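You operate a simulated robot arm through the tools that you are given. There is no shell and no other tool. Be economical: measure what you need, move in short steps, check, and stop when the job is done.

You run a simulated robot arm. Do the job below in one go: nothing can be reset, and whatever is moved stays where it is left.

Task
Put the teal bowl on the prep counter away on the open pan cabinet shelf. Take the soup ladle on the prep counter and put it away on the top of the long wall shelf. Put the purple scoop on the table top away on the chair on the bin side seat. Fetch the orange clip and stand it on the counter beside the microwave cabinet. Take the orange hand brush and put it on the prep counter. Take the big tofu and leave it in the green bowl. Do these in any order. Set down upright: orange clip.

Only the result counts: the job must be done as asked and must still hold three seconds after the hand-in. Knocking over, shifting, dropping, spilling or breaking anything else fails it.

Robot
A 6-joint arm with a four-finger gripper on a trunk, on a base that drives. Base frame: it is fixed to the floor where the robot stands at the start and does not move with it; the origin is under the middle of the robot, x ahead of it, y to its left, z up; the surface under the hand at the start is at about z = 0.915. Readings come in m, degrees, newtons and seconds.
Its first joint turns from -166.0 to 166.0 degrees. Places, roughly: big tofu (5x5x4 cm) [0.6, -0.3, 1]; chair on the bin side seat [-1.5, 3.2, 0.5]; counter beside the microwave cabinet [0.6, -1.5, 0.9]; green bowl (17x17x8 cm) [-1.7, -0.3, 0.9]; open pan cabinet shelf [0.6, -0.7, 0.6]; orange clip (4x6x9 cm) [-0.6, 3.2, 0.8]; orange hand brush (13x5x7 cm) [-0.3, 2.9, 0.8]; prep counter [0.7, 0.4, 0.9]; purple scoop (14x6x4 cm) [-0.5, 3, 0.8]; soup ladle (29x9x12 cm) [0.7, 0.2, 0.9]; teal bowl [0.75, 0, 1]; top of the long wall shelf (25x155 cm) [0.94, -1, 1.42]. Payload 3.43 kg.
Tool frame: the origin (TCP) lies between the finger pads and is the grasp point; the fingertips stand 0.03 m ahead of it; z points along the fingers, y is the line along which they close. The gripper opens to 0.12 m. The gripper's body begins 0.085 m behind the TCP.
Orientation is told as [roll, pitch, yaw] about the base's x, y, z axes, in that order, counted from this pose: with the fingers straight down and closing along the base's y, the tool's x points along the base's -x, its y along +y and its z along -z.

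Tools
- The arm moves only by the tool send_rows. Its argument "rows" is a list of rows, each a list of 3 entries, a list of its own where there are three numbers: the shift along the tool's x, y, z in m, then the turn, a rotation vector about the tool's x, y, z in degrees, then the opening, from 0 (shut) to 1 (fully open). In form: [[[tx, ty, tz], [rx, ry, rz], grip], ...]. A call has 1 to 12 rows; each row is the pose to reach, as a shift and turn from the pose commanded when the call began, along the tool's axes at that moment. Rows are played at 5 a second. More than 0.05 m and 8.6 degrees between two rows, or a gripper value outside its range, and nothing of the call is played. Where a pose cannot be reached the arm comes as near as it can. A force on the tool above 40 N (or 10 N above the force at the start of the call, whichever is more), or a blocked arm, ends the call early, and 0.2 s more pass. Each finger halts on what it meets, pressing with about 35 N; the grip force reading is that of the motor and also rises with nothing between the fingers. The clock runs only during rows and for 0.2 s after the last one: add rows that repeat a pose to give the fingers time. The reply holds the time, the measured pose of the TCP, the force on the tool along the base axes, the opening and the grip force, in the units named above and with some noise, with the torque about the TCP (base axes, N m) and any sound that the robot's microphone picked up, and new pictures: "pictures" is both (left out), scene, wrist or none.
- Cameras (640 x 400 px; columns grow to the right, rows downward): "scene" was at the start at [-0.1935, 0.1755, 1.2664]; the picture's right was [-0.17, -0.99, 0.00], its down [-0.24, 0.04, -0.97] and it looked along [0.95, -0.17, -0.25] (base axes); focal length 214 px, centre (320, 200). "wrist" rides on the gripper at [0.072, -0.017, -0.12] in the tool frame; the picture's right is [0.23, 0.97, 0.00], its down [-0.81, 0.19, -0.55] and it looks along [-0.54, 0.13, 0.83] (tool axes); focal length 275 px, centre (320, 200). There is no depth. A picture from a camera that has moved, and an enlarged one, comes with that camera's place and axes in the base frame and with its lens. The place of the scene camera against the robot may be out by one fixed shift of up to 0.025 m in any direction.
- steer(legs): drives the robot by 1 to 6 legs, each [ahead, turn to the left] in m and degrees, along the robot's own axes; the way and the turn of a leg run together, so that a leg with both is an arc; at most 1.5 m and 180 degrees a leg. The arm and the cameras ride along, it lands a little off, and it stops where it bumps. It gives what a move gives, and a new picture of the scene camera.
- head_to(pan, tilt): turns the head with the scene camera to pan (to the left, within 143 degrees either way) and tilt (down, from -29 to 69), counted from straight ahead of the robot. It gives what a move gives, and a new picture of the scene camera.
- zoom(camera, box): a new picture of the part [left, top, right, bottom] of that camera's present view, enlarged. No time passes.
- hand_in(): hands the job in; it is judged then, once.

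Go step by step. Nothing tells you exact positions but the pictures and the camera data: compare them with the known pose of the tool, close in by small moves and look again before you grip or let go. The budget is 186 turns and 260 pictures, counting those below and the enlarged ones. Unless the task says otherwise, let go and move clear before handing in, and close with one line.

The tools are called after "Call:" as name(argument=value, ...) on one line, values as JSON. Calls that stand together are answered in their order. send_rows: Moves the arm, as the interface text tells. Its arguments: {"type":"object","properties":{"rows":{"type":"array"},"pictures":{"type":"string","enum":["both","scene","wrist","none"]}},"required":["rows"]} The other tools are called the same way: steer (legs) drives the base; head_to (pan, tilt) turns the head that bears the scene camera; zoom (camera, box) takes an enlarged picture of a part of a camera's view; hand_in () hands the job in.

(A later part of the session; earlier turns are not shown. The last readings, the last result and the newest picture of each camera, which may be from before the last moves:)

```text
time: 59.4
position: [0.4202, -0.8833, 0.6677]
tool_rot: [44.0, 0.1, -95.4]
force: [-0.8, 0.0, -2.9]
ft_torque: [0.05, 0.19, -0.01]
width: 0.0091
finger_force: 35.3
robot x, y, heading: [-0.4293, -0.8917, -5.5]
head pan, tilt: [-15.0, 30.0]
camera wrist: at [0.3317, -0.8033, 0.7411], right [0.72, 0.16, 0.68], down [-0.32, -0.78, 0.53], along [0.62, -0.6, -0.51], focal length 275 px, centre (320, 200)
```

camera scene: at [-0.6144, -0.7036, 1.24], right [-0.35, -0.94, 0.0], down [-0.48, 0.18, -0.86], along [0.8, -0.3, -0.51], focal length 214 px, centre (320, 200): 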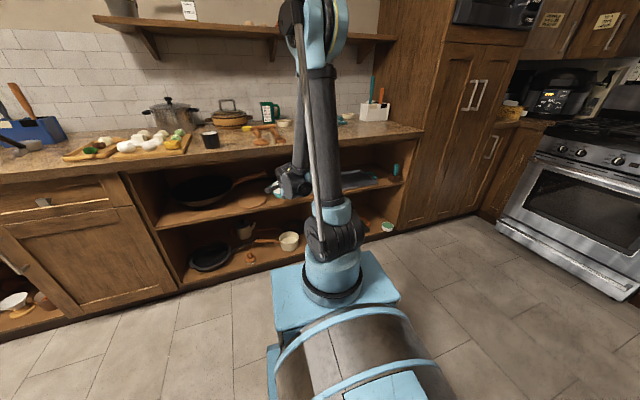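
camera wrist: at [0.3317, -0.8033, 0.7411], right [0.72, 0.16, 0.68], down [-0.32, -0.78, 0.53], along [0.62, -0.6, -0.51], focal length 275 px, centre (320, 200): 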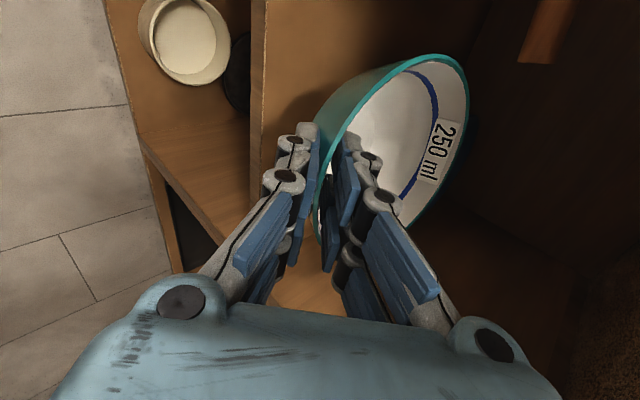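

Still no contact at 0.668. I'll level the bowl by 3.4°, move 1.5 cm forward and lower further.

Call:
send_rows(rows=[[[0, 0.0108, 0.0104], [3.4, 0, 0], 0], [[0, 0.0038, 0.0176], [3.4, 0, 0], 0], [[0, -0.0004, 0.022], [3.4, 0, 0], 0], [[0, -0.0039, 0.0256], [3.4, 0, 0], 0], [[0, -0.0074, 0.0292], [3.4, 0, 0], 0], [[0, -0.0074, 0.0292], [3.4, 0, 0], 0]], pictures="wrist")

```text
time: 60.8
position: [0.4338, -0.8834, 0.6405]
tool_rot: [40.6, -0.1, -95.4]
force: [0.0, 0.7, -2.7]
ft_torque: [0.02, 0.21, -0.03]
width: 0.0088
finger_force: 34.1
robot x, y, heading: [-0.4353, -0.8904, -5.7]
head pan, tilt: [-15.0, 30.0]
camera wrist: at [0.3499, -0.8046, 0.7202], right [0.76, 0.16, 0.63], down [-0.29, -0.79, 0.54], along [0.58, -0.6, -0.55], focal length 275 px, centre (320, 200)
```

wrist: 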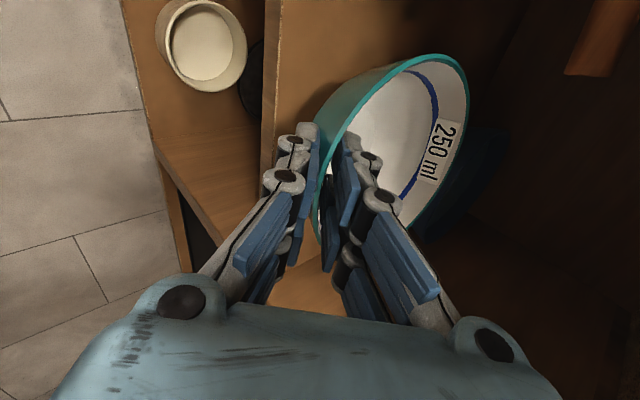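

No contact yet, so the shelf is lower than I thought. Continuing down.

Call:
send_rows(rows=[[[0, -0.0039, 0.0046], [0, 0, 0], 0], [[0, -0.0078, 0.0091], [0, 0, 0], 0], [[0, -0.0117, 0.0137], [0, 0, 0], 0], [[0, -0.0156, 0.0182], [0, 0, 0], 0], [[0, -0.0156, 0.0182], [0, 0, 0], 0]], pictures="wrist")

```text
time: 62.0
position: [0.4386, -0.8831, 0.6228]
tool_rot: [40.5, 0.0, -95.5]
force: [-0.1, 0.0, -2.9]
ft_torque: [0.02, 0.22, -0.01]
width: 0.0091
finger_force: 34.9
out of reach, approached as far as the arm can: row 4, 5
robot x, y, heading: [-0.4328, -0.8897, -5.5]
head pan, tilt: [-15.0, 30.0]
camera wrist: at [0.3541, -0.8042, 0.7021], right [0.76, 0.16, 0.63], down [-0.29, -0.79, 0.55], along [0.58, -0.6, -0.55], focal length 275 px, centre (320, 200)
```

wrist: 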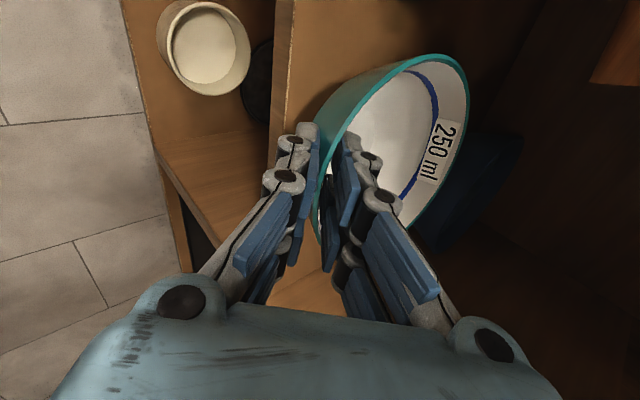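

Triangulating the shelf edge again gives shelf z ≈ 0.55 with the front at x ≈ 0.457. I'll stand 7 cm further back and extend to reach lower.

Call:
send_rows(rows=[[[0, 0.013, -0.015], [0, 0, 0], 0], [[0, 0.013, -0.015], [0, 0, 0], 0]], pictures="none")

Call:
steer(legs=[[-0.07, 0]])

Call:
send_rows(rows=[[[0, 0.03, 0.026], [0, 0, 0], 0], [[0, 0.06, 0.052], [0, 0, 0], 0], [[0, 0.065, 0.056], [0, 0, 0], 0], [[0, 0.052, 0.071], [0, 0, 0], 0], [[0, 0.046, 0.078], [0, 0, 0], 0], [[0, 0.046, 0.078], [0, 0, 0], 0]], pictures="wrist")

```text
time: 62.6
position: [0.4403, -0.8831, 0.642]
tool_rot: [40.6, 0.0, -95.4]
force: [0.2, 0.0, -3.4]
ft_torque: [-0.01, 0.22, 0.0]
width: 0.0089
finger_force: 35.3
robot x, y, heading: [-0.4348, -0.8906, -5.3]
head pan, tilt: [-15.0, 30.0]
```

```text
time: 63.7
position: [0.3708, -0.8763, 0.642]
tool_rot: [40.6, 0.0, -95.4]
force: [-0.2, -0.6, -3.0]
ft_torque: [0.04, 0.18, 0.01]
width: 0.0088
finger_force: 35.2
robot x, y, heading: [-0.5038, -0.8867, -5.4]
head pan, tilt: [-15.0, 30.0]
camera scene: at [-0.6844, -0.697, 1.24], right [-0.35, -0.94, 0.0], down [-0.48, 0.18, -0.86], along [0.8, -0.3, -0.51], focal length 214 px, centre (320, 200)
```

scene: 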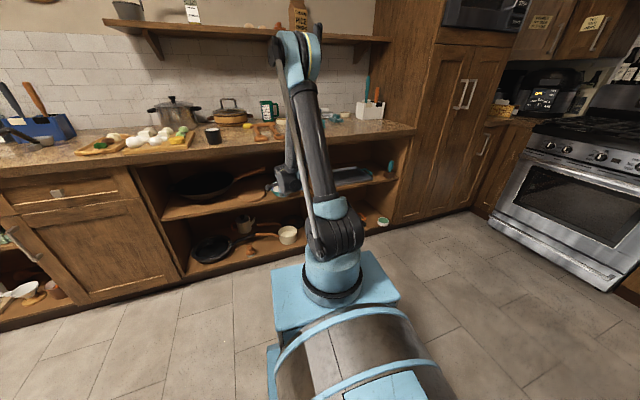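

```text
time: 65.1
position: [0.4468, -0.8837, 0.6254]
tool_rot: [41.3, 0.1, -95.4]
force: [0.4, 0.1, -2.7]
ft_torque: [-0.01, 0.25, -0.02]
width: 0.0089
finger_force: 35.5
robot x, y, heading: [-0.502, -0.8843, -5.5]
head pan, tilt: [-15.0, 30.0]
camera wrist: at [0.3617, -0.8047, 0.7036], right [0.75, 0.16, 0.64], down [-0.3, -0.79, 0.54], along [0.59, -0.6, -0.54], focal length 275 px, centre (320, 200)
```

wrist: 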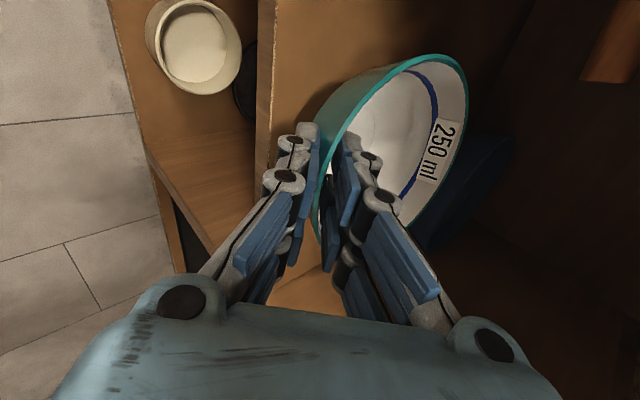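

Good. I'll continue down with small steps until contact.

Call:
send_rows(rows=[[[0, 0.003, 0.012], [0, 0, 0], 0], [[0, -0.0007, 0.0158], [0, 0, 0], 0], [[0, -0.004, 0.0196], [0, 0, 0], 0], [[0, -0.0072, 0.0233], [0, 0, 0], 0], [[0, -0.0105, 0.0271], [0, 0, 0], 0], [[0, -0.0138, 0.031], [0, 0, 0], 0]], pictures="wrist")

```text
time: 66.3
position: [0.4499, -0.8848, 0.6091]
tool_rot: [42.1, 0.0, -95.4]
force: [1.9, 0.7, -4.6]
ft_torque: [-0.01, 0.24, 0.0]
width: 0.0092
finger_force: 34.7
robot x, y, heading: [-0.5049, -0.8873, -5.4]
head pan, tilt: [-15.0, 30.0]
stopped in row 6: the force on the tool passed its limit at 64 N (the readings are from after the stop); the commanded pose is now the measured one
camera wrist: at [0.3632, -0.8058, 0.6866], right [0.74, 0.16, 0.65], down [-0.3, -0.79, 0.54], along [0.6, -0.6, -0.53], focal length 275 px, centre (320, 200)
```

wrist: 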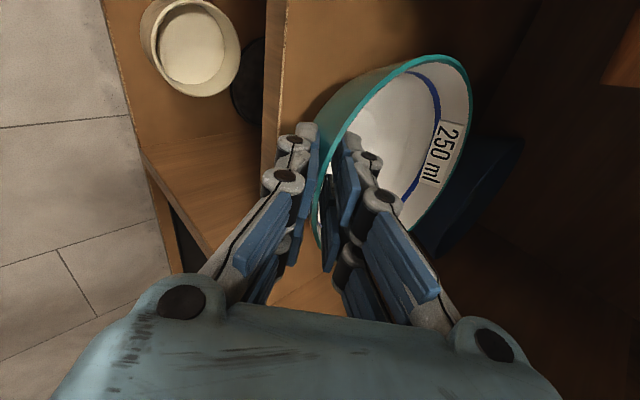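

Contact at the expected height. I'll level the bowl by 1.5°, ease down 3 mm and open slightly.

Call:
send_rows(rows=[[[0, -0.001, 0.0012], [1.5, 0, 0], 0], [[0, -0.002, 0.0022], [1.5, 0, 0], 0], [[0, -0.002, 0.0022], [1.5, 0, 0], 0.12], [[0, -0.002, 0.0022], [1.5, 0, 0], 0.25], [[0, -0.002, 0.0022], [1.5, 0, 0], 0.28]], pictures="wrist")

```text
time: 67.5
position: [0.4502, -0.8849, 0.6068]
tool_rot: [40.9, 0.0, -95.4]
force: [-0.5, 0.8, -0.3]
ft_torque: [0.02, -0.02, 0.01]
width: 0.0338
finger_force: 0.1
robot x, y, heading: [-0.5006, -0.8837, -5.6]
head pan, tilt: [-15.0, 30.0]
camera wrist: at [0.3649, -0.8064, 0.6863], right [0.76, 0.16, 0.64], down [-0.29, -0.79, 0.54], along [0.59, -0.6, -0.55], focal length 275 px, centre (320, 200)
```

wrist: 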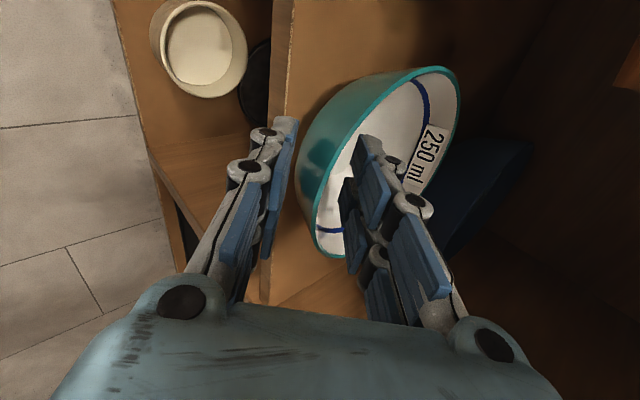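

Released and standing. I'll retreat along the finger axis, then back off.

Call:
send_rows(rows=[[[0, 0, -0.02], [0, 0, 0], 0.28], [[0, 0, -0.05], [0, 0, 0], 0.28], [[0, 0, -0.08], [0, 0, 0], 0.28], [[0, 0, -0.08], [0, 0, 0], 0.28]], pictures="wrist")

Call:
steer(legs=[[-0.12, 0]])

Call:
zoom(camera="scene", box=[140, 110, 380, 260])

```text
time: 68.5
position: [0.3984, -0.8807, 0.6675]
tool_rot: [40.8, 0.0, -95.5]
force: [-0.4, -0.8, 0.6]
ft_torque: [0.02, 0.0, -0.01]
width: 0.0337
finger_force: 0.0
robot x, y, heading: [-0.503, -0.8856, -5.2]
head pan, tilt: [-15.0, 30.0]
camera wrist: at [0.3133, -0.8019, 0.7462], right [0.76, 0.16, 0.64], down [-0.29, -0.79, 0.54], along [0.59, -0.6, -0.55], focal length 275 px, centre (320, 200)
```

wrist: 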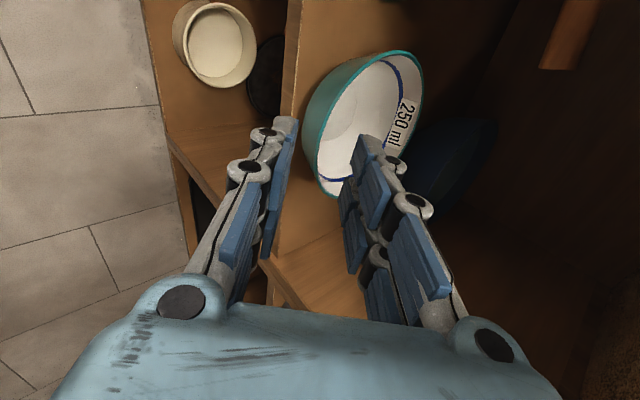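

```text
time: 69.8
position: [0.2748, -0.8691, 0.6664]
tool_rot: [40.7, 0.0, -95.3]
force: [0.8, -0.2, -0.1]
ft_torque: [0.01, 0.0, 0.01]
width: 0.0335
finger_force: 0.0
robot x, y, heading: [-0.6247, -0.8686, -5.1]
head pan, tilt: [-15.0, 30.0]
camera scene: at [-0.8081, -0.6855, 1.24], right [-0.35, -0.94, 0.0], down [-0.48, 0.18, -0.86], along [0.81, -0.3, -0.51], focal length 214 px, centre (320, 200)
```

scene: 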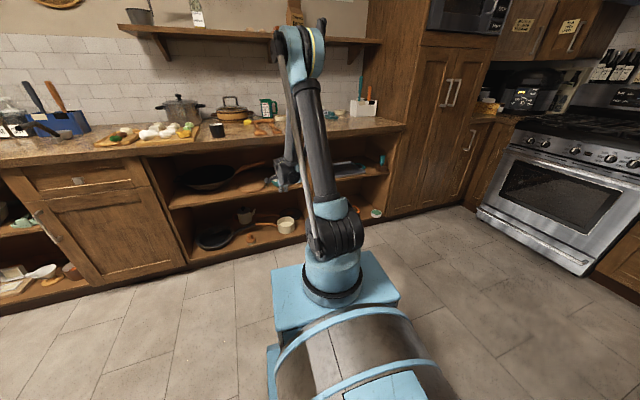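

```text
2.67 times, centred on (260, 185) of scene
camera zoom: at [-0.8081, -0.6855, 1.24], right [-0.35, -0.94, 0.0], down [-0.48, 0.18, -0.86], along [0.81, -0.3, -0.51], focal length 572 px, centre (480, 240)
```

zoom: 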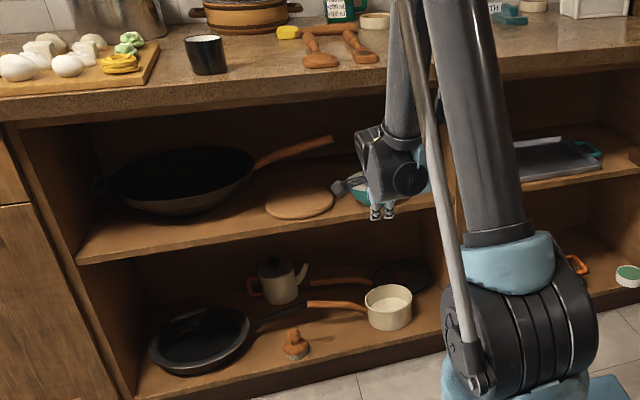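

The teal bowl is on the pan shelf. Next is the ladle, so I'll raise the arm and zoom on the ladle from here.

Call:
send_rows(rows=[[[0, 0.03, -0.035], [0, 0, 0], 0.5], [[0, 0.06, -0.07], [0, 0, 0], 0.5], [[0, 0.09, -0.105], [0, 0, 0], 0.5], [[0, 0.12, -0.14], [0, 0, 0], 0.5], [[0, 0.15, -0.175], [0, 0, 0], 0.5], [[0, 0.18, -0.21], [0, 0, 0], 0.5], [[0, 0.21, -0.245], [0, 0, 0], 0.5], [[0, 0.24, -0.28], [0, 0, 0], 0.5], [[0, 0.27, -0.315], [0, 0, 0], 0.5], [[0, 0.3, -0.35], [0, 0, 0], 0.5], [[0, 0.326, -0.38], [0, 0, 0], 0.5]], pictures="none")

Call:
zoom(camera="scene", box=[0, 85, 120, 160])

Call:
zoom(camera="scene", box=[140, 110, 380, 260])

```text
time: 72.2
position: [0.2613, -0.8692, 1.1779]
tool_rot: [41.5, 0.1, -95.3]
force: [0.6, -0.1, 0.4]
ft_torque: [0.03, 0.01, -0.01]
width: 0.06
finger_force: 0.0
robot x, y, heading: [-0.6251, -0.8714, -5.4]
head pan, tilt: [-15.0, 30.0]
```

```text
5.33 times, centred on (60, 122) of scene
camera zoom: at [-0.8081, -0.6855, 1.24], right [-0.35, -0.94, 0.0], down [-0.48, 0.18, -0.86], along [0.81, -0.3, -0.51], focal length 1144 px, centre (1707, 613)
```

zoom: 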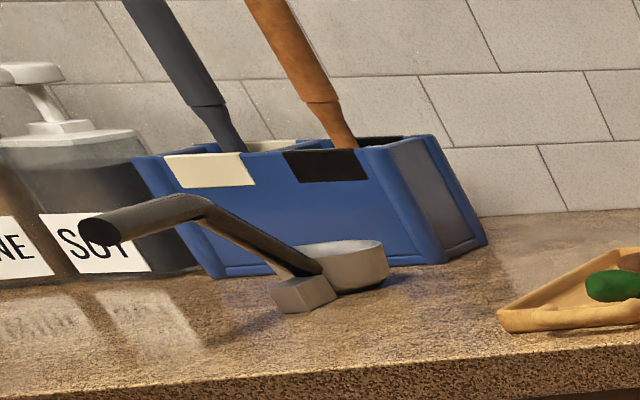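

```text
2.67 times, centred on (260, 185) of scene
camera zoom: at [-0.8081, -0.6855, 1.24], right [-0.35, -0.94, 0.0], down [-0.48, 0.18, -0.86], along [0.81, -0.3, -0.51], focal length 572 px, centre (480, 240)
```

zoom: 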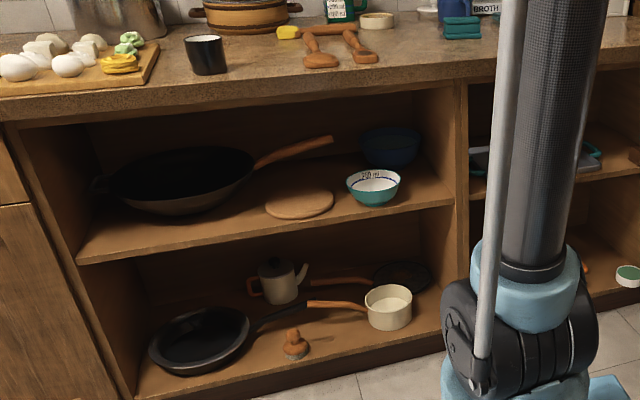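

The ladle's shaft rises from a foot block to a horizontal grip pointing at me. Before choosing the grasp I'll test whether the arm can reach z ≈ 1.55 at this pitch, while rolling the wrist back.

Call:
send_rows(rows=[[[0, 0.03, -0.035], [0, 0, -8], 0.5], [[0, 0.06, -0.07], [0, 0, -16], 0.5], [[0, 0.09, -0.105], [0, 0, -24], 0.5], [[0, 0.12, -0.14], [0, 0, -32], 0.5], [[0, 0.15, -0.175], [0, 0, -40], 0.5], [[0, 0.18, -0.21], [0, 0, -48], 0.5], [[0, 0.21, -0.245], [0, 0, -56], 0.5], [[0, 0.24, -0.28], [0, 0, -64], 0.5], [[0, 0.24, -0.28], [0, 0, -72], 0.5], [[0, 0.24, -0.28], [0, 0, -80], 0.5], [[0, 0.24, -0.28], [0, 0, -88], 0.5], [[0, 0.24, -0.28], [0, 0, -90], 0.5]], pictures="scene")

```text
time: 74.8
position: [0.2413, -0.8663, 1.501]
tool_rot: [0.0, -41.6, -5.2]
force: [-0.7, 0.5, -1.0]
ft_torque: [0.0, -0.03, 0.04]
width: 0.0599
finger_force: 0.1
out of reach, approached as far as the arm can: row 7, 8, 9, 10, 11, 12
robot x, y, heading: [-0.6233, -0.8706, -5.5]
head pan, tilt: [-15.0, 30.0]
camera scene: at [-0.8081, -0.6855, 1.24], right [-0.35, -0.94, 0.0], down [-0.48, 0.18, -0.86], along [0.81, -0.3, -0.51], focal length 214 px, centre (320, 200)
```

scene: 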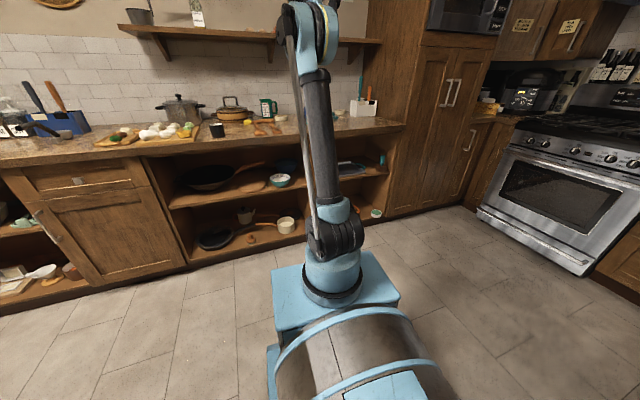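

The limit is about 1.50 at pitch 41°. I'll test with more pitch (≈52°).

Call:
send_rows(rows=[[[-0.02, 0, -0.02], [0, -5, 0], 0.5], [[-0.035, 0, -0.04], [0, -10, 0], 0.5], [[-0.035, 0, -0.04], [0, -10, 0], 0.5]], pictures="none")

Call:
head_to(pan=-5, tilt=-5)

```text
time: 75.6
position: [0.2377, -0.8676, 1.5402]
tool_rot: [0.0, -51.6, -5.3]
force: [0.1, 0.1, 0.8]
ft_torque: [0.02, -0.01, 0.01]
width: 0.0599
finger_force: 0.1
out of reach, approached as far as the arm can: row 1, 2, 3
robot x, y, heading: [-0.625, -0.8715, -5.6]
head pan, tilt: [-15.0, 30.0]
```

```text
time: 76.6
position: [0.2359, -0.8665, 1.5399]
tool_rot: [0.1, -51.5, -5.3]
force: [-0.3, 0.0, 0.5]
ft_torque: [-0.02, -0.04, 0.02]
width: 0.0603
finger_force: 0.2
robot x, y, heading: [-0.6242, -0.8737, -5.4]
head pan, tilt: [-5.0, -5.0]
camera scene: at [-0.8061, -0.6699, 1.296], right [-0.18, -0.98, 0.0], down [0.07, -0.01, -1.0], along [0.98, -0.18, 0.07], focal length 214 px, centre (320, 200)
```

scene: 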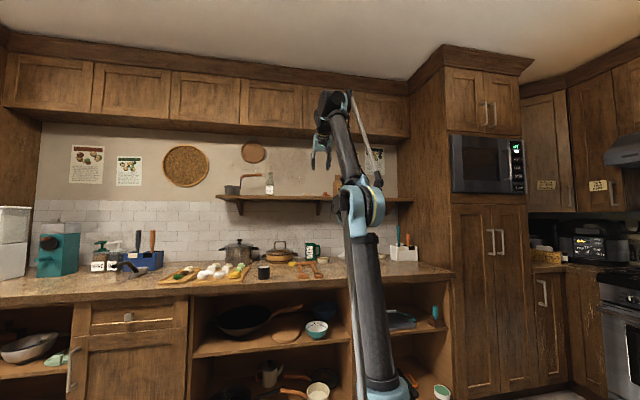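

At pitch ~52° the reach is fine (z 1.54). I'll drive to stand in front of the ladle at y ≈ 0.16.

Call:
steer(legs=[[0, 95.4], [1.03, 0], [0, -90], [0.35, 0]])

Call:
head_to(pan=-5, tilt=20)

Call:
zoom(camera="scene", box=[220, 120, 380, 220])

```text
time: 92.8
position: [0.578, 0.275, 1.5401]
tool_rot: [-0.1, -51.7, 1.0]
force: [0.0, -0.7, 0.1]
ft_torque: [0.06, 0.02, 0.02]
width: 0.0597
finger_force: 0.0
robot x, y, heading: [-0.276, 0.1719, 1.0]
head pan, tilt: [-5.0, -5.0]
camera scene: at [-0.4804, 0.3572, 1.2961], right [-0.07, -1.0, 0.0], down [0.07, -0.01, -1.0], along [0.99, -0.07, 0.07], focal length 214 px, centre (320, 200)
```

scene: 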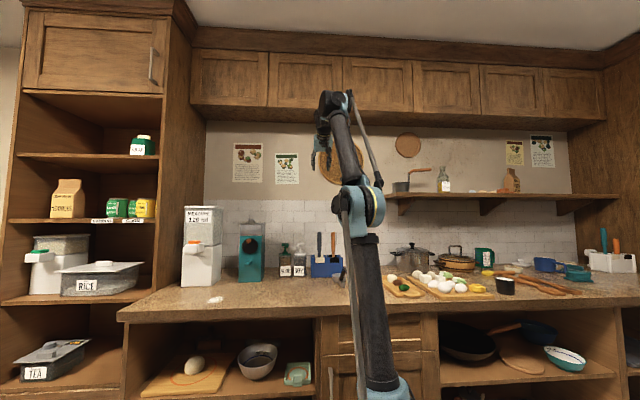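

```text
time: 93.7
position: [0.5625, 0.276, 1.5489]
tool_rot: [0.1, -52.3, 0.9]
force: [0.9, 0.0, 0.1]
ft_torque: [-0.01, -0.02, -0.02]
width: 0.0601
finger_force: 0.2
robot x, y, heading: [-0.2785, 0.1738, 0.9]
head pan, tilt: [-5.0, 20.0]
camera scene: at [-0.4752, 0.3567, 1.256], right [-0.07, -1.0, 0.0], down [-0.35, 0.02, -0.94], along [0.93, -0.07, -0.35], focal length 214 px, centre (320, 200)
```

scene: 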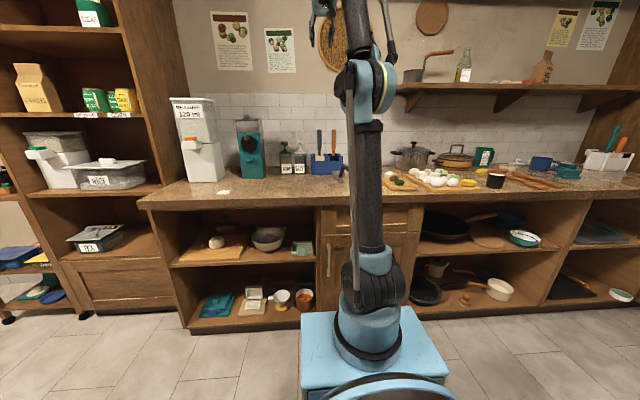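

```text
4.00 times, centred on (300, 170) of scene
camera zoom: at [-0.4752, 0.3567, 1.256], right [-0.07, -1.0, 0.0], down [-0.35, 0.02, -0.94], along [0.93, -0.07, -0.35], focal length 858 px, centre (400, 320)
```

zoom: 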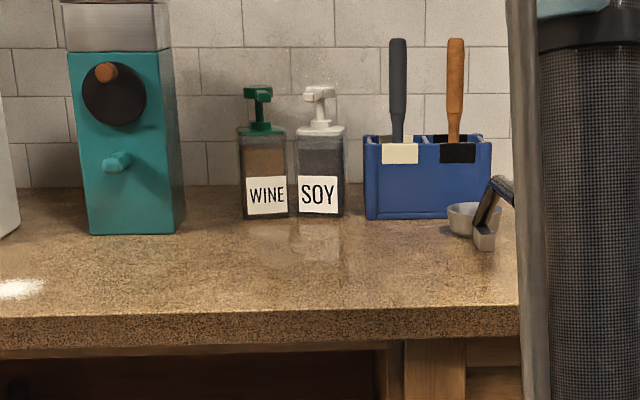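

I'll lower the hand to about (0.50, 0.15, 1.15) and view the ladle with the wrist camera.

Call:
send_rows(rows=[[[0.035, -0.0126, 0.02], [0, 0, 0], 0.5], [[0.07, -0.0252, 0.04], [0, 0, 0], 0.5], [[0.105, -0.0378, 0.06], [0, 0, 0], 0.5], [[0.141, -0.05, 0.08], [0, 0, 0], 0.5], [[0.176, -0.063, 0.1], [0, 0, 0], 0.5], [[0.211, -0.0756, 0.12], [0, 0, 0], 0.5], [[0.246, -0.088, 0.14], [0, 0, 0], 0.5], [[0.282, -0.1, 0.16], [0, 0, 0], 0.5], [[0.317, -0.1134, 0.18], [0, 0, 0], 0.5], [[0.352, -0.126, 0.199], [0, 0, 0], 0.5], [[0.352, -0.126, 0.199], [0, 0, 0], 0.5]])

```text
time: 96.1
position: [0.5044, 0.1469, 1.1472]
tool_rot: [0.1, -52.3, 0.9]
force: [-0.2, 0.5, -0.3]
ft_torque: [-0.01, 0.0, -0.01]
width: 0.0601
finger_force: 0.0
robot x, y, heading: [-0.28, 0.178, 1.1]
head pan, tilt: [-5.0, 20.0]
camera scene: at [-0.4752, 0.3569, 1.2559], right [-0.07, -1.0, 0.0], down [-0.35, 0.02, -0.94], along [0.93, -0.07, -0.35], focal length 214 px, centre (320, 200)
camera wrist: at [0.3658, 0.1277, 1.1639], right [-0.16, 0.97, -0.18], down [0.06, 0.19, 0.98], along [0.99, 0.14, -0.08], focal length 275 px, centre (320, 200)
```

scene: 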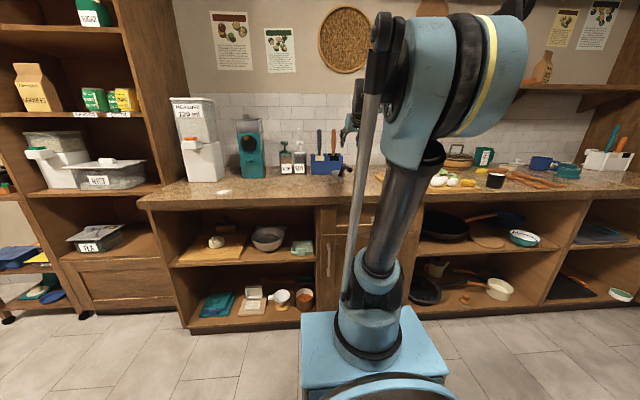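
wrist: 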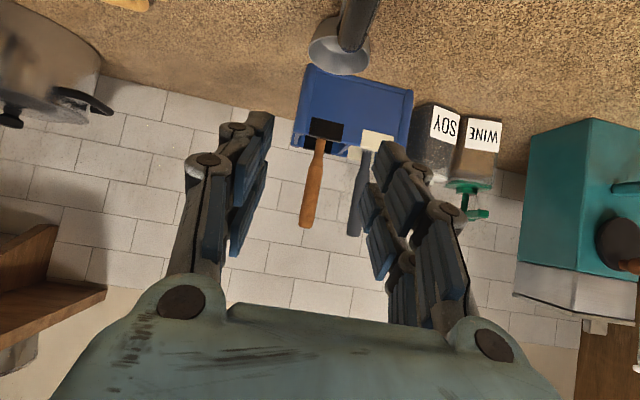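

The ladle is mostly above the picture, so I'll pitch the tool down temporarily to see it.

Call:
send_rows(rows=[[[0, 0, -0.02], [0, 8, 0], 0.5], [[0, 0, -0.04], [0, 16, 0], 0.5], [[0, 0, -0.06], [0, 24, 0], 0.5], [[0, 0, -0.06], [0, 32, 0], 0.5], [[0, 0, -0.06], [0, 32, 0], 0.5]], pictures="wrist")

```text
time: 97.3
position: [0.4572, 0.1473, 1.1858]
tool_rot: [0.0, -20.2, 1.0]
force: [-0.5, 0.1, 0.0]
ft_torque: [-0.02, 0.01, -0.02]
width: 0.0601
finger_force: 0.1
robot x, y, heading: [-0.2785, 0.1824, 1.0]
head pan, tilt: [-5.0, 20.0]
camera wrist: at [0.3484, 0.1281, 1.2738], right [-0.23, 0.97, -0.08], down [0.57, 0.2, 0.8], along [0.79, 0.14, -0.6], focal length 275 px, centre (320, 200)
```

wrist: 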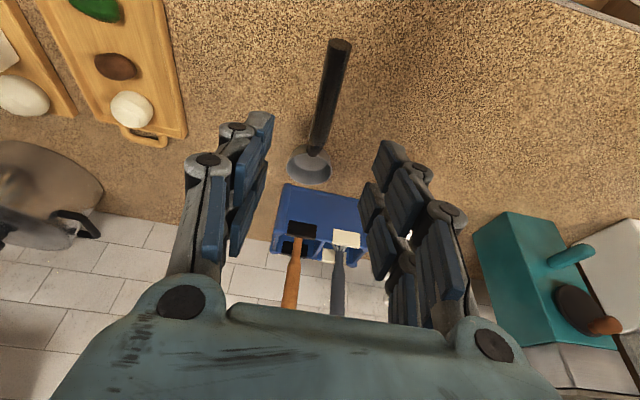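

The handle end is at about (0.455, 0.151) and the bowl at (0.685, 0.163). I'll zoom to see the bend.

Call:
zoom(camera="wrist", box=[240, 20, 400, 200])

Call:
zoom(camera="scene", box=[310, 130, 390, 190])

```text
2.22 times, centred on (320, 110) of wrist
camera zoom: at [0.3484, 0.1281, 1.2738], right [-0.23, 0.97, -0.08], down [0.57, 0.2, 0.8], along [0.79, 0.14, -0.6], focal length 612 px, centre (320, 400)
```

zoom: 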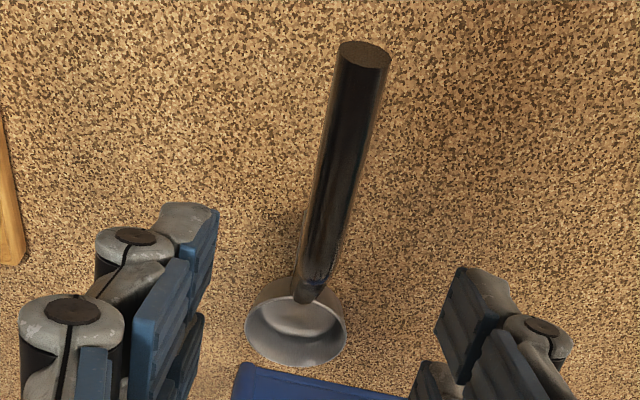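

```text
6.67 times, centred on (350, 160) of scene
camera zoom: at [-0.4753, 0.3568, 1.2559], right [-0.07, -1.0, 0.0], down [-0.35, 0.02, -0.94], along [0.93, -0.07, -0.35], focal length 1430 px, centre (120, 467)
```

zoom: 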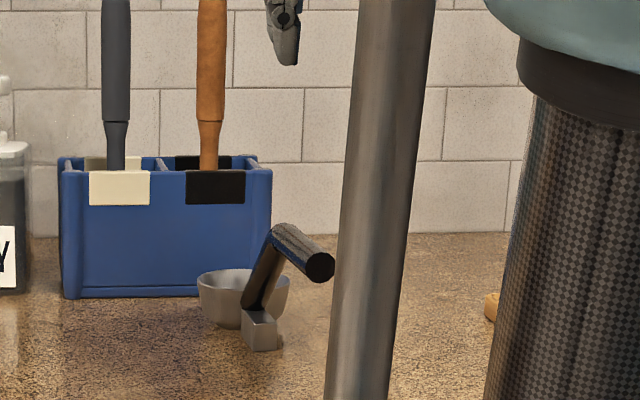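

The bend is at about (0.585, 0.157, 1.035) with the shaft dropping to (0.65, 0.16, 0.955). At high pitch the handle would hit the wrist camera, so I'll roll the tool 180° to put the camera on top.

Call:
send_rows(rows=[[[0, 0, 0], [0, 0, 8], 0.5], [[0, 0, 0], [0, 0, 16], 0.5], [[0, 0, 0], [0, 0, 24], 0.5], [[0, 0, 0], [0, 0, 32], 0.5], [[0, 0, 0], [0, 0, 40], 0.5], [[0, 0, 0], [0, 0, 48], 0.5], [[0, 0, 0], [0, 0, 56], 0.5], [[0, 0, 0], [0, 0, 64], 0.5], [[0, 0, 0], [0, 0, 72], 0.5], [[0, 0, 0], [0, 0, 80], 0.5], [[0, 0, 0], [0, 0, 88], 0.5], [[0, 0, 0], [0, 0, 90], 0.5]], pictures="none")

Call:
send_rows(rows=[[[0, 0, 0], [0, 0, 8], 0.5], [[0, 0, 0], [0, 0, 16], 0.5], [[0, 0, 0], [0, 0, 24], 0.5], [[0, 0, 0], [0, 0, 32], 0.5], [[0, 0, 0], [0, 0, 40], 0.5], [[0, 0, 0], [0, 0, 48], 0.5], [[0, 0, 0], [0, 0, 56], 0.5], [[0, 0, 0], [0, 0, 64], 0.5], [[0, 0, 0], [0, 0, 72], 0.5], [[0, 0, 0], [0, 0, 80], 0.5], [[0, 0, 0], [0, 0, 88], 0.5], [[0, 0, 0], [0, 0, 90], 0.5]], pictures="none")

Call:
send_rows(rows=[[[0, 0, 0], [0, 8, 0], 0.5], [[0, 0, 0], [0, 16, 0], 0.5], [[0, 0, 0], [0, 24, 0], 0.5], [[0, 0, 0], [0, 30, 0], 0.5], [[0, 0, 0], [0, 30, 0], 0.5]], pictures="wrist")

```text
time: 99.9
position: [0.4571, 0.1476, 1.1884]
tool_rot: [20.3, 0.2, -89.1]
force: [-0.4, 0.6, 0.5]
ft_torque: [-0.01, 0.01, -0.01]
width: 0.0599
finger_force: 0.1
robot x, y, heading: [-0.2799, 0.1794, 1.3]
head pan, tilt: [-5.0, 20.0]
```

```text
time: 102.5
position: [0.4565, 0.1449, 1.1877]
tool_rot: [-0.3, 20.3, -178.7]
force: [-1.1, 1.0, 0.0]
ft_torque: [0.0, 0.02, 0.01]
width: 0.0599
finger_force: 0.1
out of reach, approached as far as the arm can: row 12
robot x, y, heading: [-0.2745, 0.1793, 1.3]
head pan, tilt: [-5.0, 20.0]
```

```text
time: 103.7
position: [0.4567, 0.1444, 1.1872]
tool_rot: [0.1, 50.2, -178.9]
force: [-0.6, -0.2, 0.6]
ft_torque: [0.0, 0.02, -0.03]
width: 0.0598
finger_force: 0.1
robot x, y, heading: [-0.2728, 0.1768, 1.0]
head pan, tilt: [-5.0, 20.0]
camera wrist: at [0.4083, 0.1602, 1.3177], right [0.16, -0.97, 0.18], down [-0.94, -0.21, -0.27], along [0.3, -0.12, -0.95], focal length 275 px, centre (320, 200)
```

wrist: 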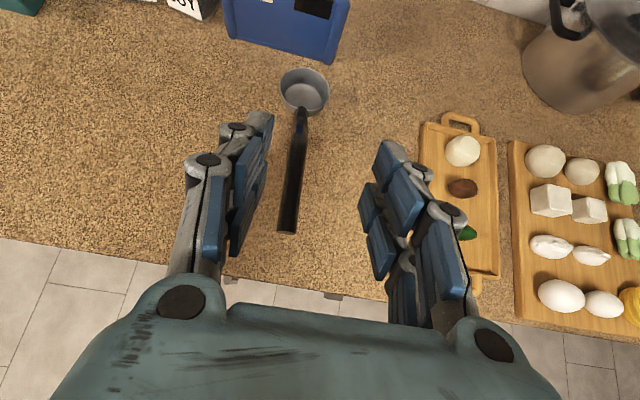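

The view is clear now. I'll go to the pre-grasp, 10 cm short of the bend.

Call:
send_rows(rows=[[[-0.014, -0.004, 0.039], [0, 0, 0], 0.4], [[-0.027, -0.008, 0.077], [0, 0, 0], 0.4], [[-0.04, -0.0126, 0.1156], [0, 0, 0], 0.4], [[-0.04, -0.0126, 0.1156], [0, 0, 0], 0.4]], pictures="wrist")

Call:
zoom(camera="scene", box=[310, 130, 390, 190])

```text
time: 104.7
position: [0.5198, 0.1586, 1.0803]
tool_rot: [0.1, 50.3, -179.0]
force: [-0.5, 0.8, 0.5]
ft_torque: [0.03, -0.01, -0.02]
width: 0.0479
finger_force: 0.0
robot x, y, heading: [-0.282, 0.1739, 1.4]
head pan, tilt: [-5.0, 20.0]
camera wrist: at [0.4725, 0.1732, 1.2109], right [0.16, -0.97, 0.18], down [-0.94, -0.21, -0.27], along [0.3, -0.12, -0.95], focal length 275 px, centre (320, 200)
```

wrist: 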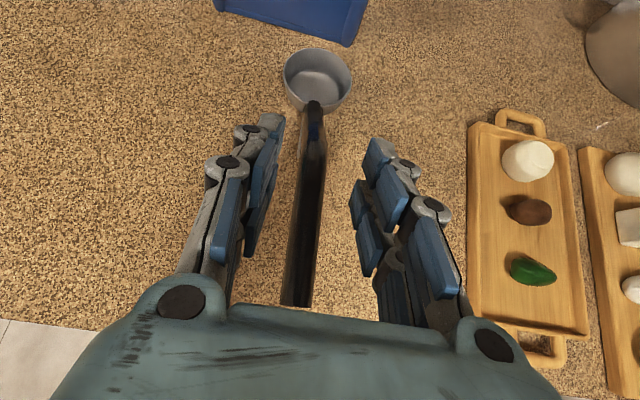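

```text
6.67 times, centred on (350, 160) of scene
camera zoom: at [-0.4753, 0.3568, 1.256], right [-0.07, -1.0, 0.0], down [-0.35, 0.02, -0.94], along [0.93, -0.07, -0.35], focal length 1430 px, centre (120, 467)
```

zoom: 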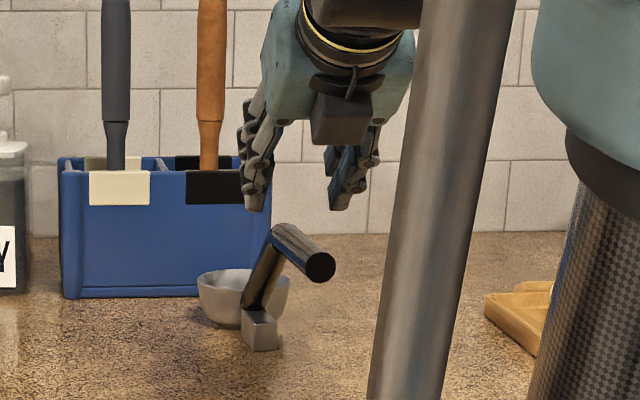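

Centred. I'll advance 10 cm and close.

Call:
send_rows(rows=[[[0, 0, 0.035], [0, 0, 0], 0.4], [[0, 0, 0.07], [0, 0, 0], 0.4], [[0, 0, 0.1], [0, 0, 0], 0.4], [[0, 0, 0.1], [0, 0, 0], 0.2], [[0, 0, 0.1], [0, 0, 0], 0], [[0, 0, 0.1], [0, 0, 0], 0]], pictures="wrist")

Call:
zoom(camera="scene", box=[310, 130, 390, 190])

```text
time: 106.1
position: [0.5954, 0.1599, 1.0171]
tool_rot: [-0.3, 50.3, -178.8]
force: [-1.4, -0.7, 0.4]
ft_torque: [-0.01, 0.1, 0.0]
width: 0.0193
finger_force: 34.8
robot x, y, heading: [-0.2783, 0.176, 1.2]
head pan, tilt: [-5.0, 20.0]
camera wrist: at [0.5481, 0.1751, 1.1478], right [0.17, -0.97, 0.17], down [-0.94, -0.21, -0.27], along [0.3, -0.12, -0.95], focal length 275 px, centre (320, 200)
```

wrist: 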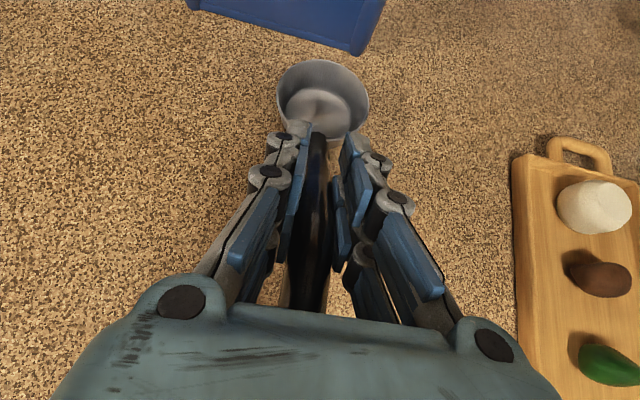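

```text
6.67 times, centred on (350, 160) of scene
camera zoom: at [-0.4751, 0.3568, 1.256], right [-0.07, -1.0, 0.0], down [-0.35, 0.02, -0.94], along [0.93, -0.07, -0.35], focal length 1430 px, centre (120, 467)
```

zoom: 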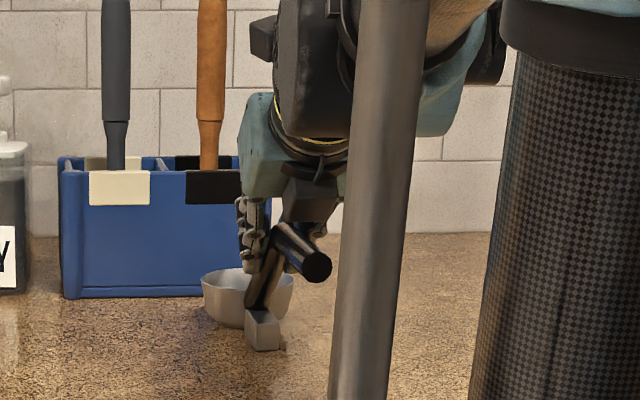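

Gripped. I'll lift 5 cm and check.

Call:
send_rows(rows=[[[0.0077, 0, -0.0064], [0, 0, 0], 0], [[0.023, 0, -0.019], [0, 0, 0], 0], [[0.038, 0, -0.032], [0, 0, 0], 0], [[0.038, 0, -0.032], [0, 0, 0], 0]], pictures="wrist")

Call:
zoom(camera="scene", box=[310, 130, 390, 190])

```text
time: 107.1
position: [0.5945, 0.1595, 1.0668]
tool_rot: [-0.2, 50.2, -178.9]
force: [-0.1, -0.6, -1.4]
ft_torque: [-0.01, 0.12, 0.01]
width: 0.0192
finger_force: 34.5
robot x, y, heading: [-0.278, 0.1754, 1.1]
head pan, tilt: [-5.0, 20.0]
camera wrist: at [0.5477, 0.1744, 1.1986], right [0.17, -0.97, 0.18], down [-0.94, -0.21, -0.27], along [0.3, -0.12, -0.95], focal length 275 px, centre (320, 200)
```

wrist: 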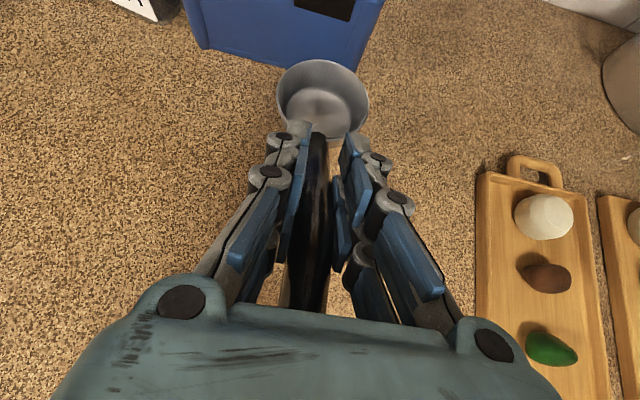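

```text
6.67 times, centred on (350, 160) of scene
camera zoom: at [-0.4751, 0.3568, 1.256], right [-0.07, -1.0, 0.0], down [-0.35, 0.02, -0.94], along [0.93, -0.07, -0.35], focal length 1430 px, centre (120, 467)
```

zoom: 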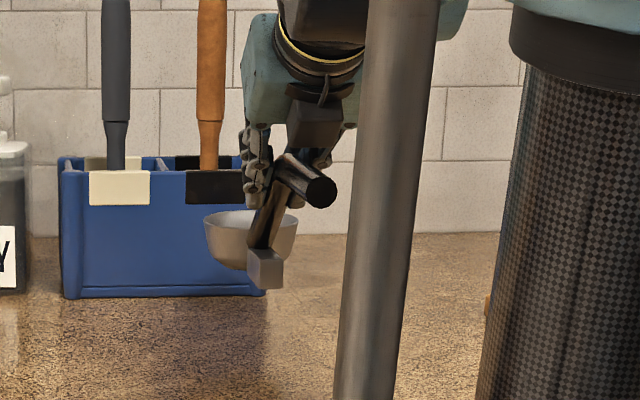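

Held firmly. I'll raise to ~1.38, draw back slightly, and drive to y ≈ -0.85 facing the shelf.

Call:
send_rows(rows=[[[0.035, 0, -0.029], [0, 0, 0], 0], [[0.07, 0, -0.058], [0, 0, 0], 0], [[0.105, 0, -0.087], [0, 0, 0], 0], [[0.14, 0, -0.116], [0, 0, 0], 0], [[0.175, 0, -0.145], [0, 0, 0], 0], [[0.21, 0, -0.174], [0, 0, 0], 0], [[0.24, 0, -0.2], [0, 0, 0], 0], [[0.21, 0, -0.236], [0, 0, 0], 0], [[0.18, 0, -0.272], [0, 0, 0], 0], [[0.18, 0, -0.272], [0, 0, 0], 0]], pictures="none")

Call:
steer(legs=[[-0.15, 0], [0, -91], [1.03, 0], [0, 90]])

```text
time: 109.3
position: [0.5017, 0.1564, 1.3807]
tool_rot: [0.0, 50.3, -179.0]
force: [1.1, -0.5, -1.7]
ft_torque: [0.06, 0.11, 0.01]
width: 0.0191
finger_force: 35.3
robot x, y, heading: [-0.2798, 0.1781, 1.2]
head pan, tilt: [-5.0, 20.0]
```

```text
time: 124.4
position: [0.3595, -0.8813, 1.3795]
tool_rot: [-0.3, 50.3, -178.9]
force: [0.0, -0.2, -1.8]
ft_torque: [0.01, 0.09, 0.01]
width: 0.0195
finger_force: 35.4
robot x, y, heading: [-0.4225, -0.8694, 0.7]
head pan, tilt: [-5.0, 20.0]
camera scene: at [-0.616, -0.6877, 1.256], right [-0.07, -1.0, 0.0], down [-0.35, 0.03, -0.94], along [0.93, -0.07, -0.35], focal length 214 px, centre (320, 200)
```

scene: 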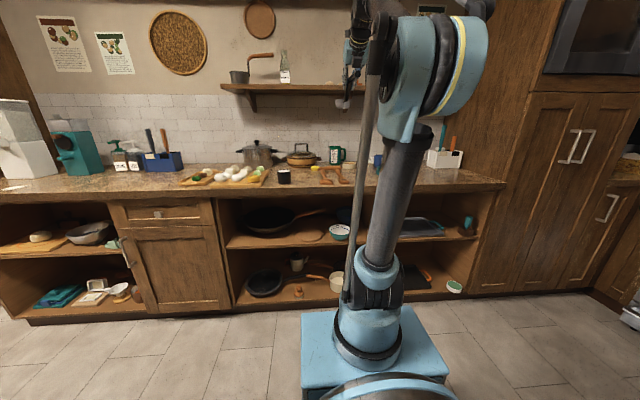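

Now I'll raise the ladle above shelf height and look at the shelf.

Call:
send_rows(rows=[[[0.035, 0, -0.029], [0, 0, 0], 0], [[0.07, 0, -0.058], [0, 0, 0], 0], [[0.105, 0, -0.087], [0, 0, 0], 0], [[0.142, 0, -0.118], [0, 0, 0], 0], [[0.142, 0, -0.118], [0, 0, 0], 0]], pictures="wrist")

Call:
head_to(pan=-5, tilt=-5)

Call:
zoom(camera="scene", box=[200, 120, 440, 270])

```text
time: 125.6
position: [0.3432, -0.882, 1.5539]
tool_rot: [-0.3, 51.1, -178.9]
force: [0.4, -0.2, -1.8]
ft_torque: [0.02, 0.13, 0.03]
width: 0.019
finger_force: 35.7
out of reach, approached as far as the arm can: row 4, 5
robot x, y, heading: [-0.4189, -0.8712, 0.7]
head pan, tilt: [-5.0, 20.0]
camera wrist: at [0.2937, -0.867, 1.6843], right [0.17, -0.97, 0.18], down [-0.94, -0.21, -0.28], along [0.31, -0.12, -0.94], focal length 275 px, centre (320, 200)
```

wrist: 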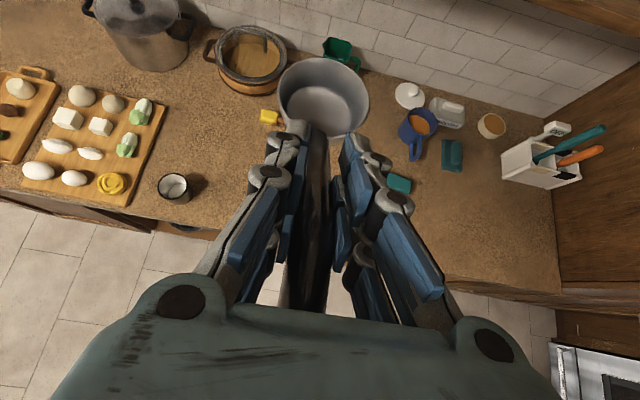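

```text
time: 126.5
position: [0.3432, -0.8817, 1.5544]
tool_rot: [-0.3, 51.1, -178.9]
force: [0.1, -0.4, -2.1]
ft_torque: [0.0, 0.08, -0.01]
width: 0.0193
finger_force: 34.8
robot x, y, heading: [-0.4233, -0.8693, 0.7]
head pan, tilt: [-5.0, -5.0]
camera scene: at [-0.6211, -0.6872, 1.296], right [-0.07, -1.0, 0.0], down [0.07, -0.01, -1.0], along [0.99, -0.07, 0.07], focal length 214 px, centre (320, 200)
```

scene: 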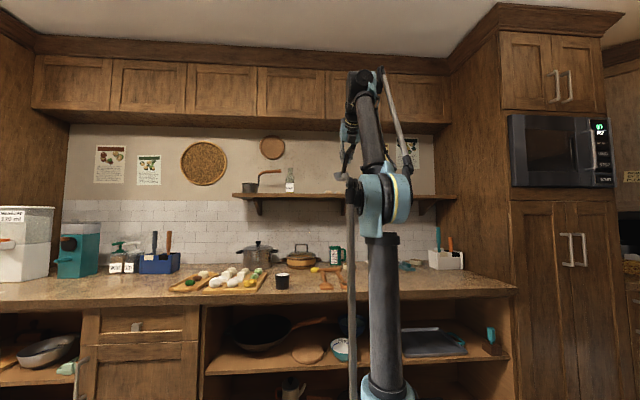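

```text
2.67 times, centred on (320, 195) of scene
camera zoom: at [-0.6211, -0.6872, 1.296], right [-0.07, -1.0, 0.0], down [0.07, -0.01, -1.0], along [0.99, -0.07, 0.07], focal length 572 px, centre (320, 213)
```

zoom: 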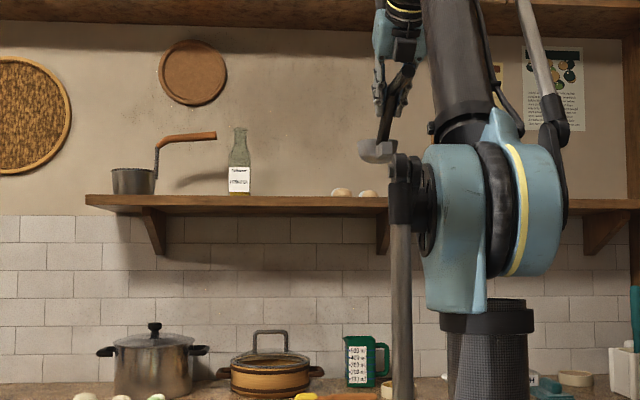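

Small items sit on the shelf at y ≈ -0.86 and -0.93, with a bottle at -0.6. The free gap centre is y ≈ -0.715, so I'll shift the robot sideways and approach.

Call:
steer(legs=[[0, 89.3], [0.165, 0], [0, -90], [0.25, 0]])

Call:
zoom(camera="wrist", box=[0, 0, 640, 400])

Call:
zoom(camera="scene", box=[160, 100, 480, 300])

```text
time: 138.1
position: [0.5982, -0.729, 1.5539]
tool_rot: [-0.1, 51.1, -179.8]
force: [0.0, 0.4, -1.4]
ft_torque: [0.03, 0.11, 0.01]
width: 0.0191
finger_force: 35.2
robot x, y, heading: [-0.1666, -0.7021, 0.1]
head pan, tilt: [-5.0, -5.0]
camera scene: at [-0.3642, -0.5241, 1.2961], right [-0.08, -1.0, 0.0], down [0.07, -0.01, -1.0], along [0.99, -0.08, 0.07], focal length 214 px, centre (320, 200)
```

scene: 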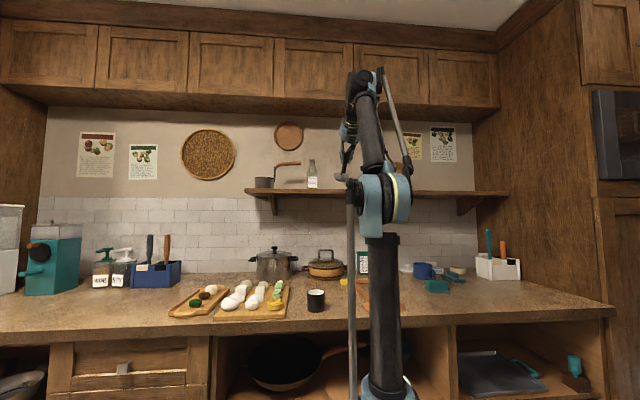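

```text
1.00 times, centred on (320, 200) of wrist (not enlarged: the box is as wide or as high as the picture)
camera zoom: at [0.5488, -0.7136, 1.684], right [0.15, -0.97, 0.18], down [-0.94, -0.2, -0.28], along [0.31, -0.12, -0.94], focal length 275 px, centre (320, 200)
```

zoom: 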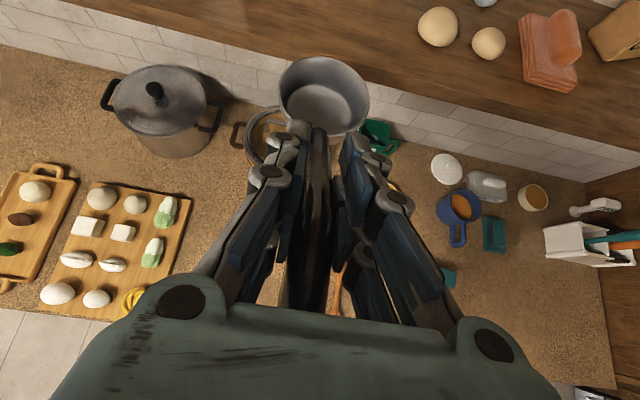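

```text
2.00 times, centred on (320, 200) of scene
camera zoom: at [-0.3642, -0.5241, 1.2961], right [-0.08, -1.0, 0.0], down [0.07, -0.01, -1.0], along [0.99, -0.08, 0.07], focal length 429 px, centre (320, 200)
```

zoom: 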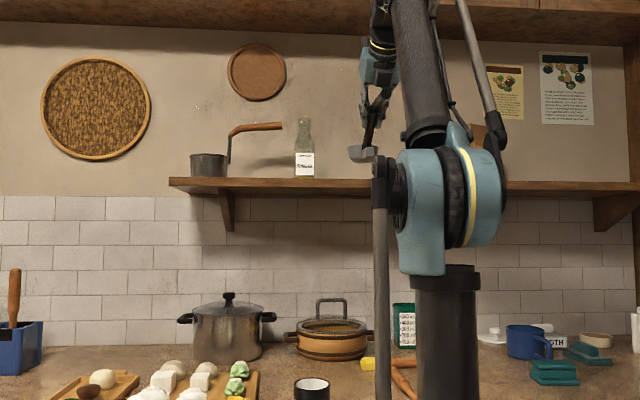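

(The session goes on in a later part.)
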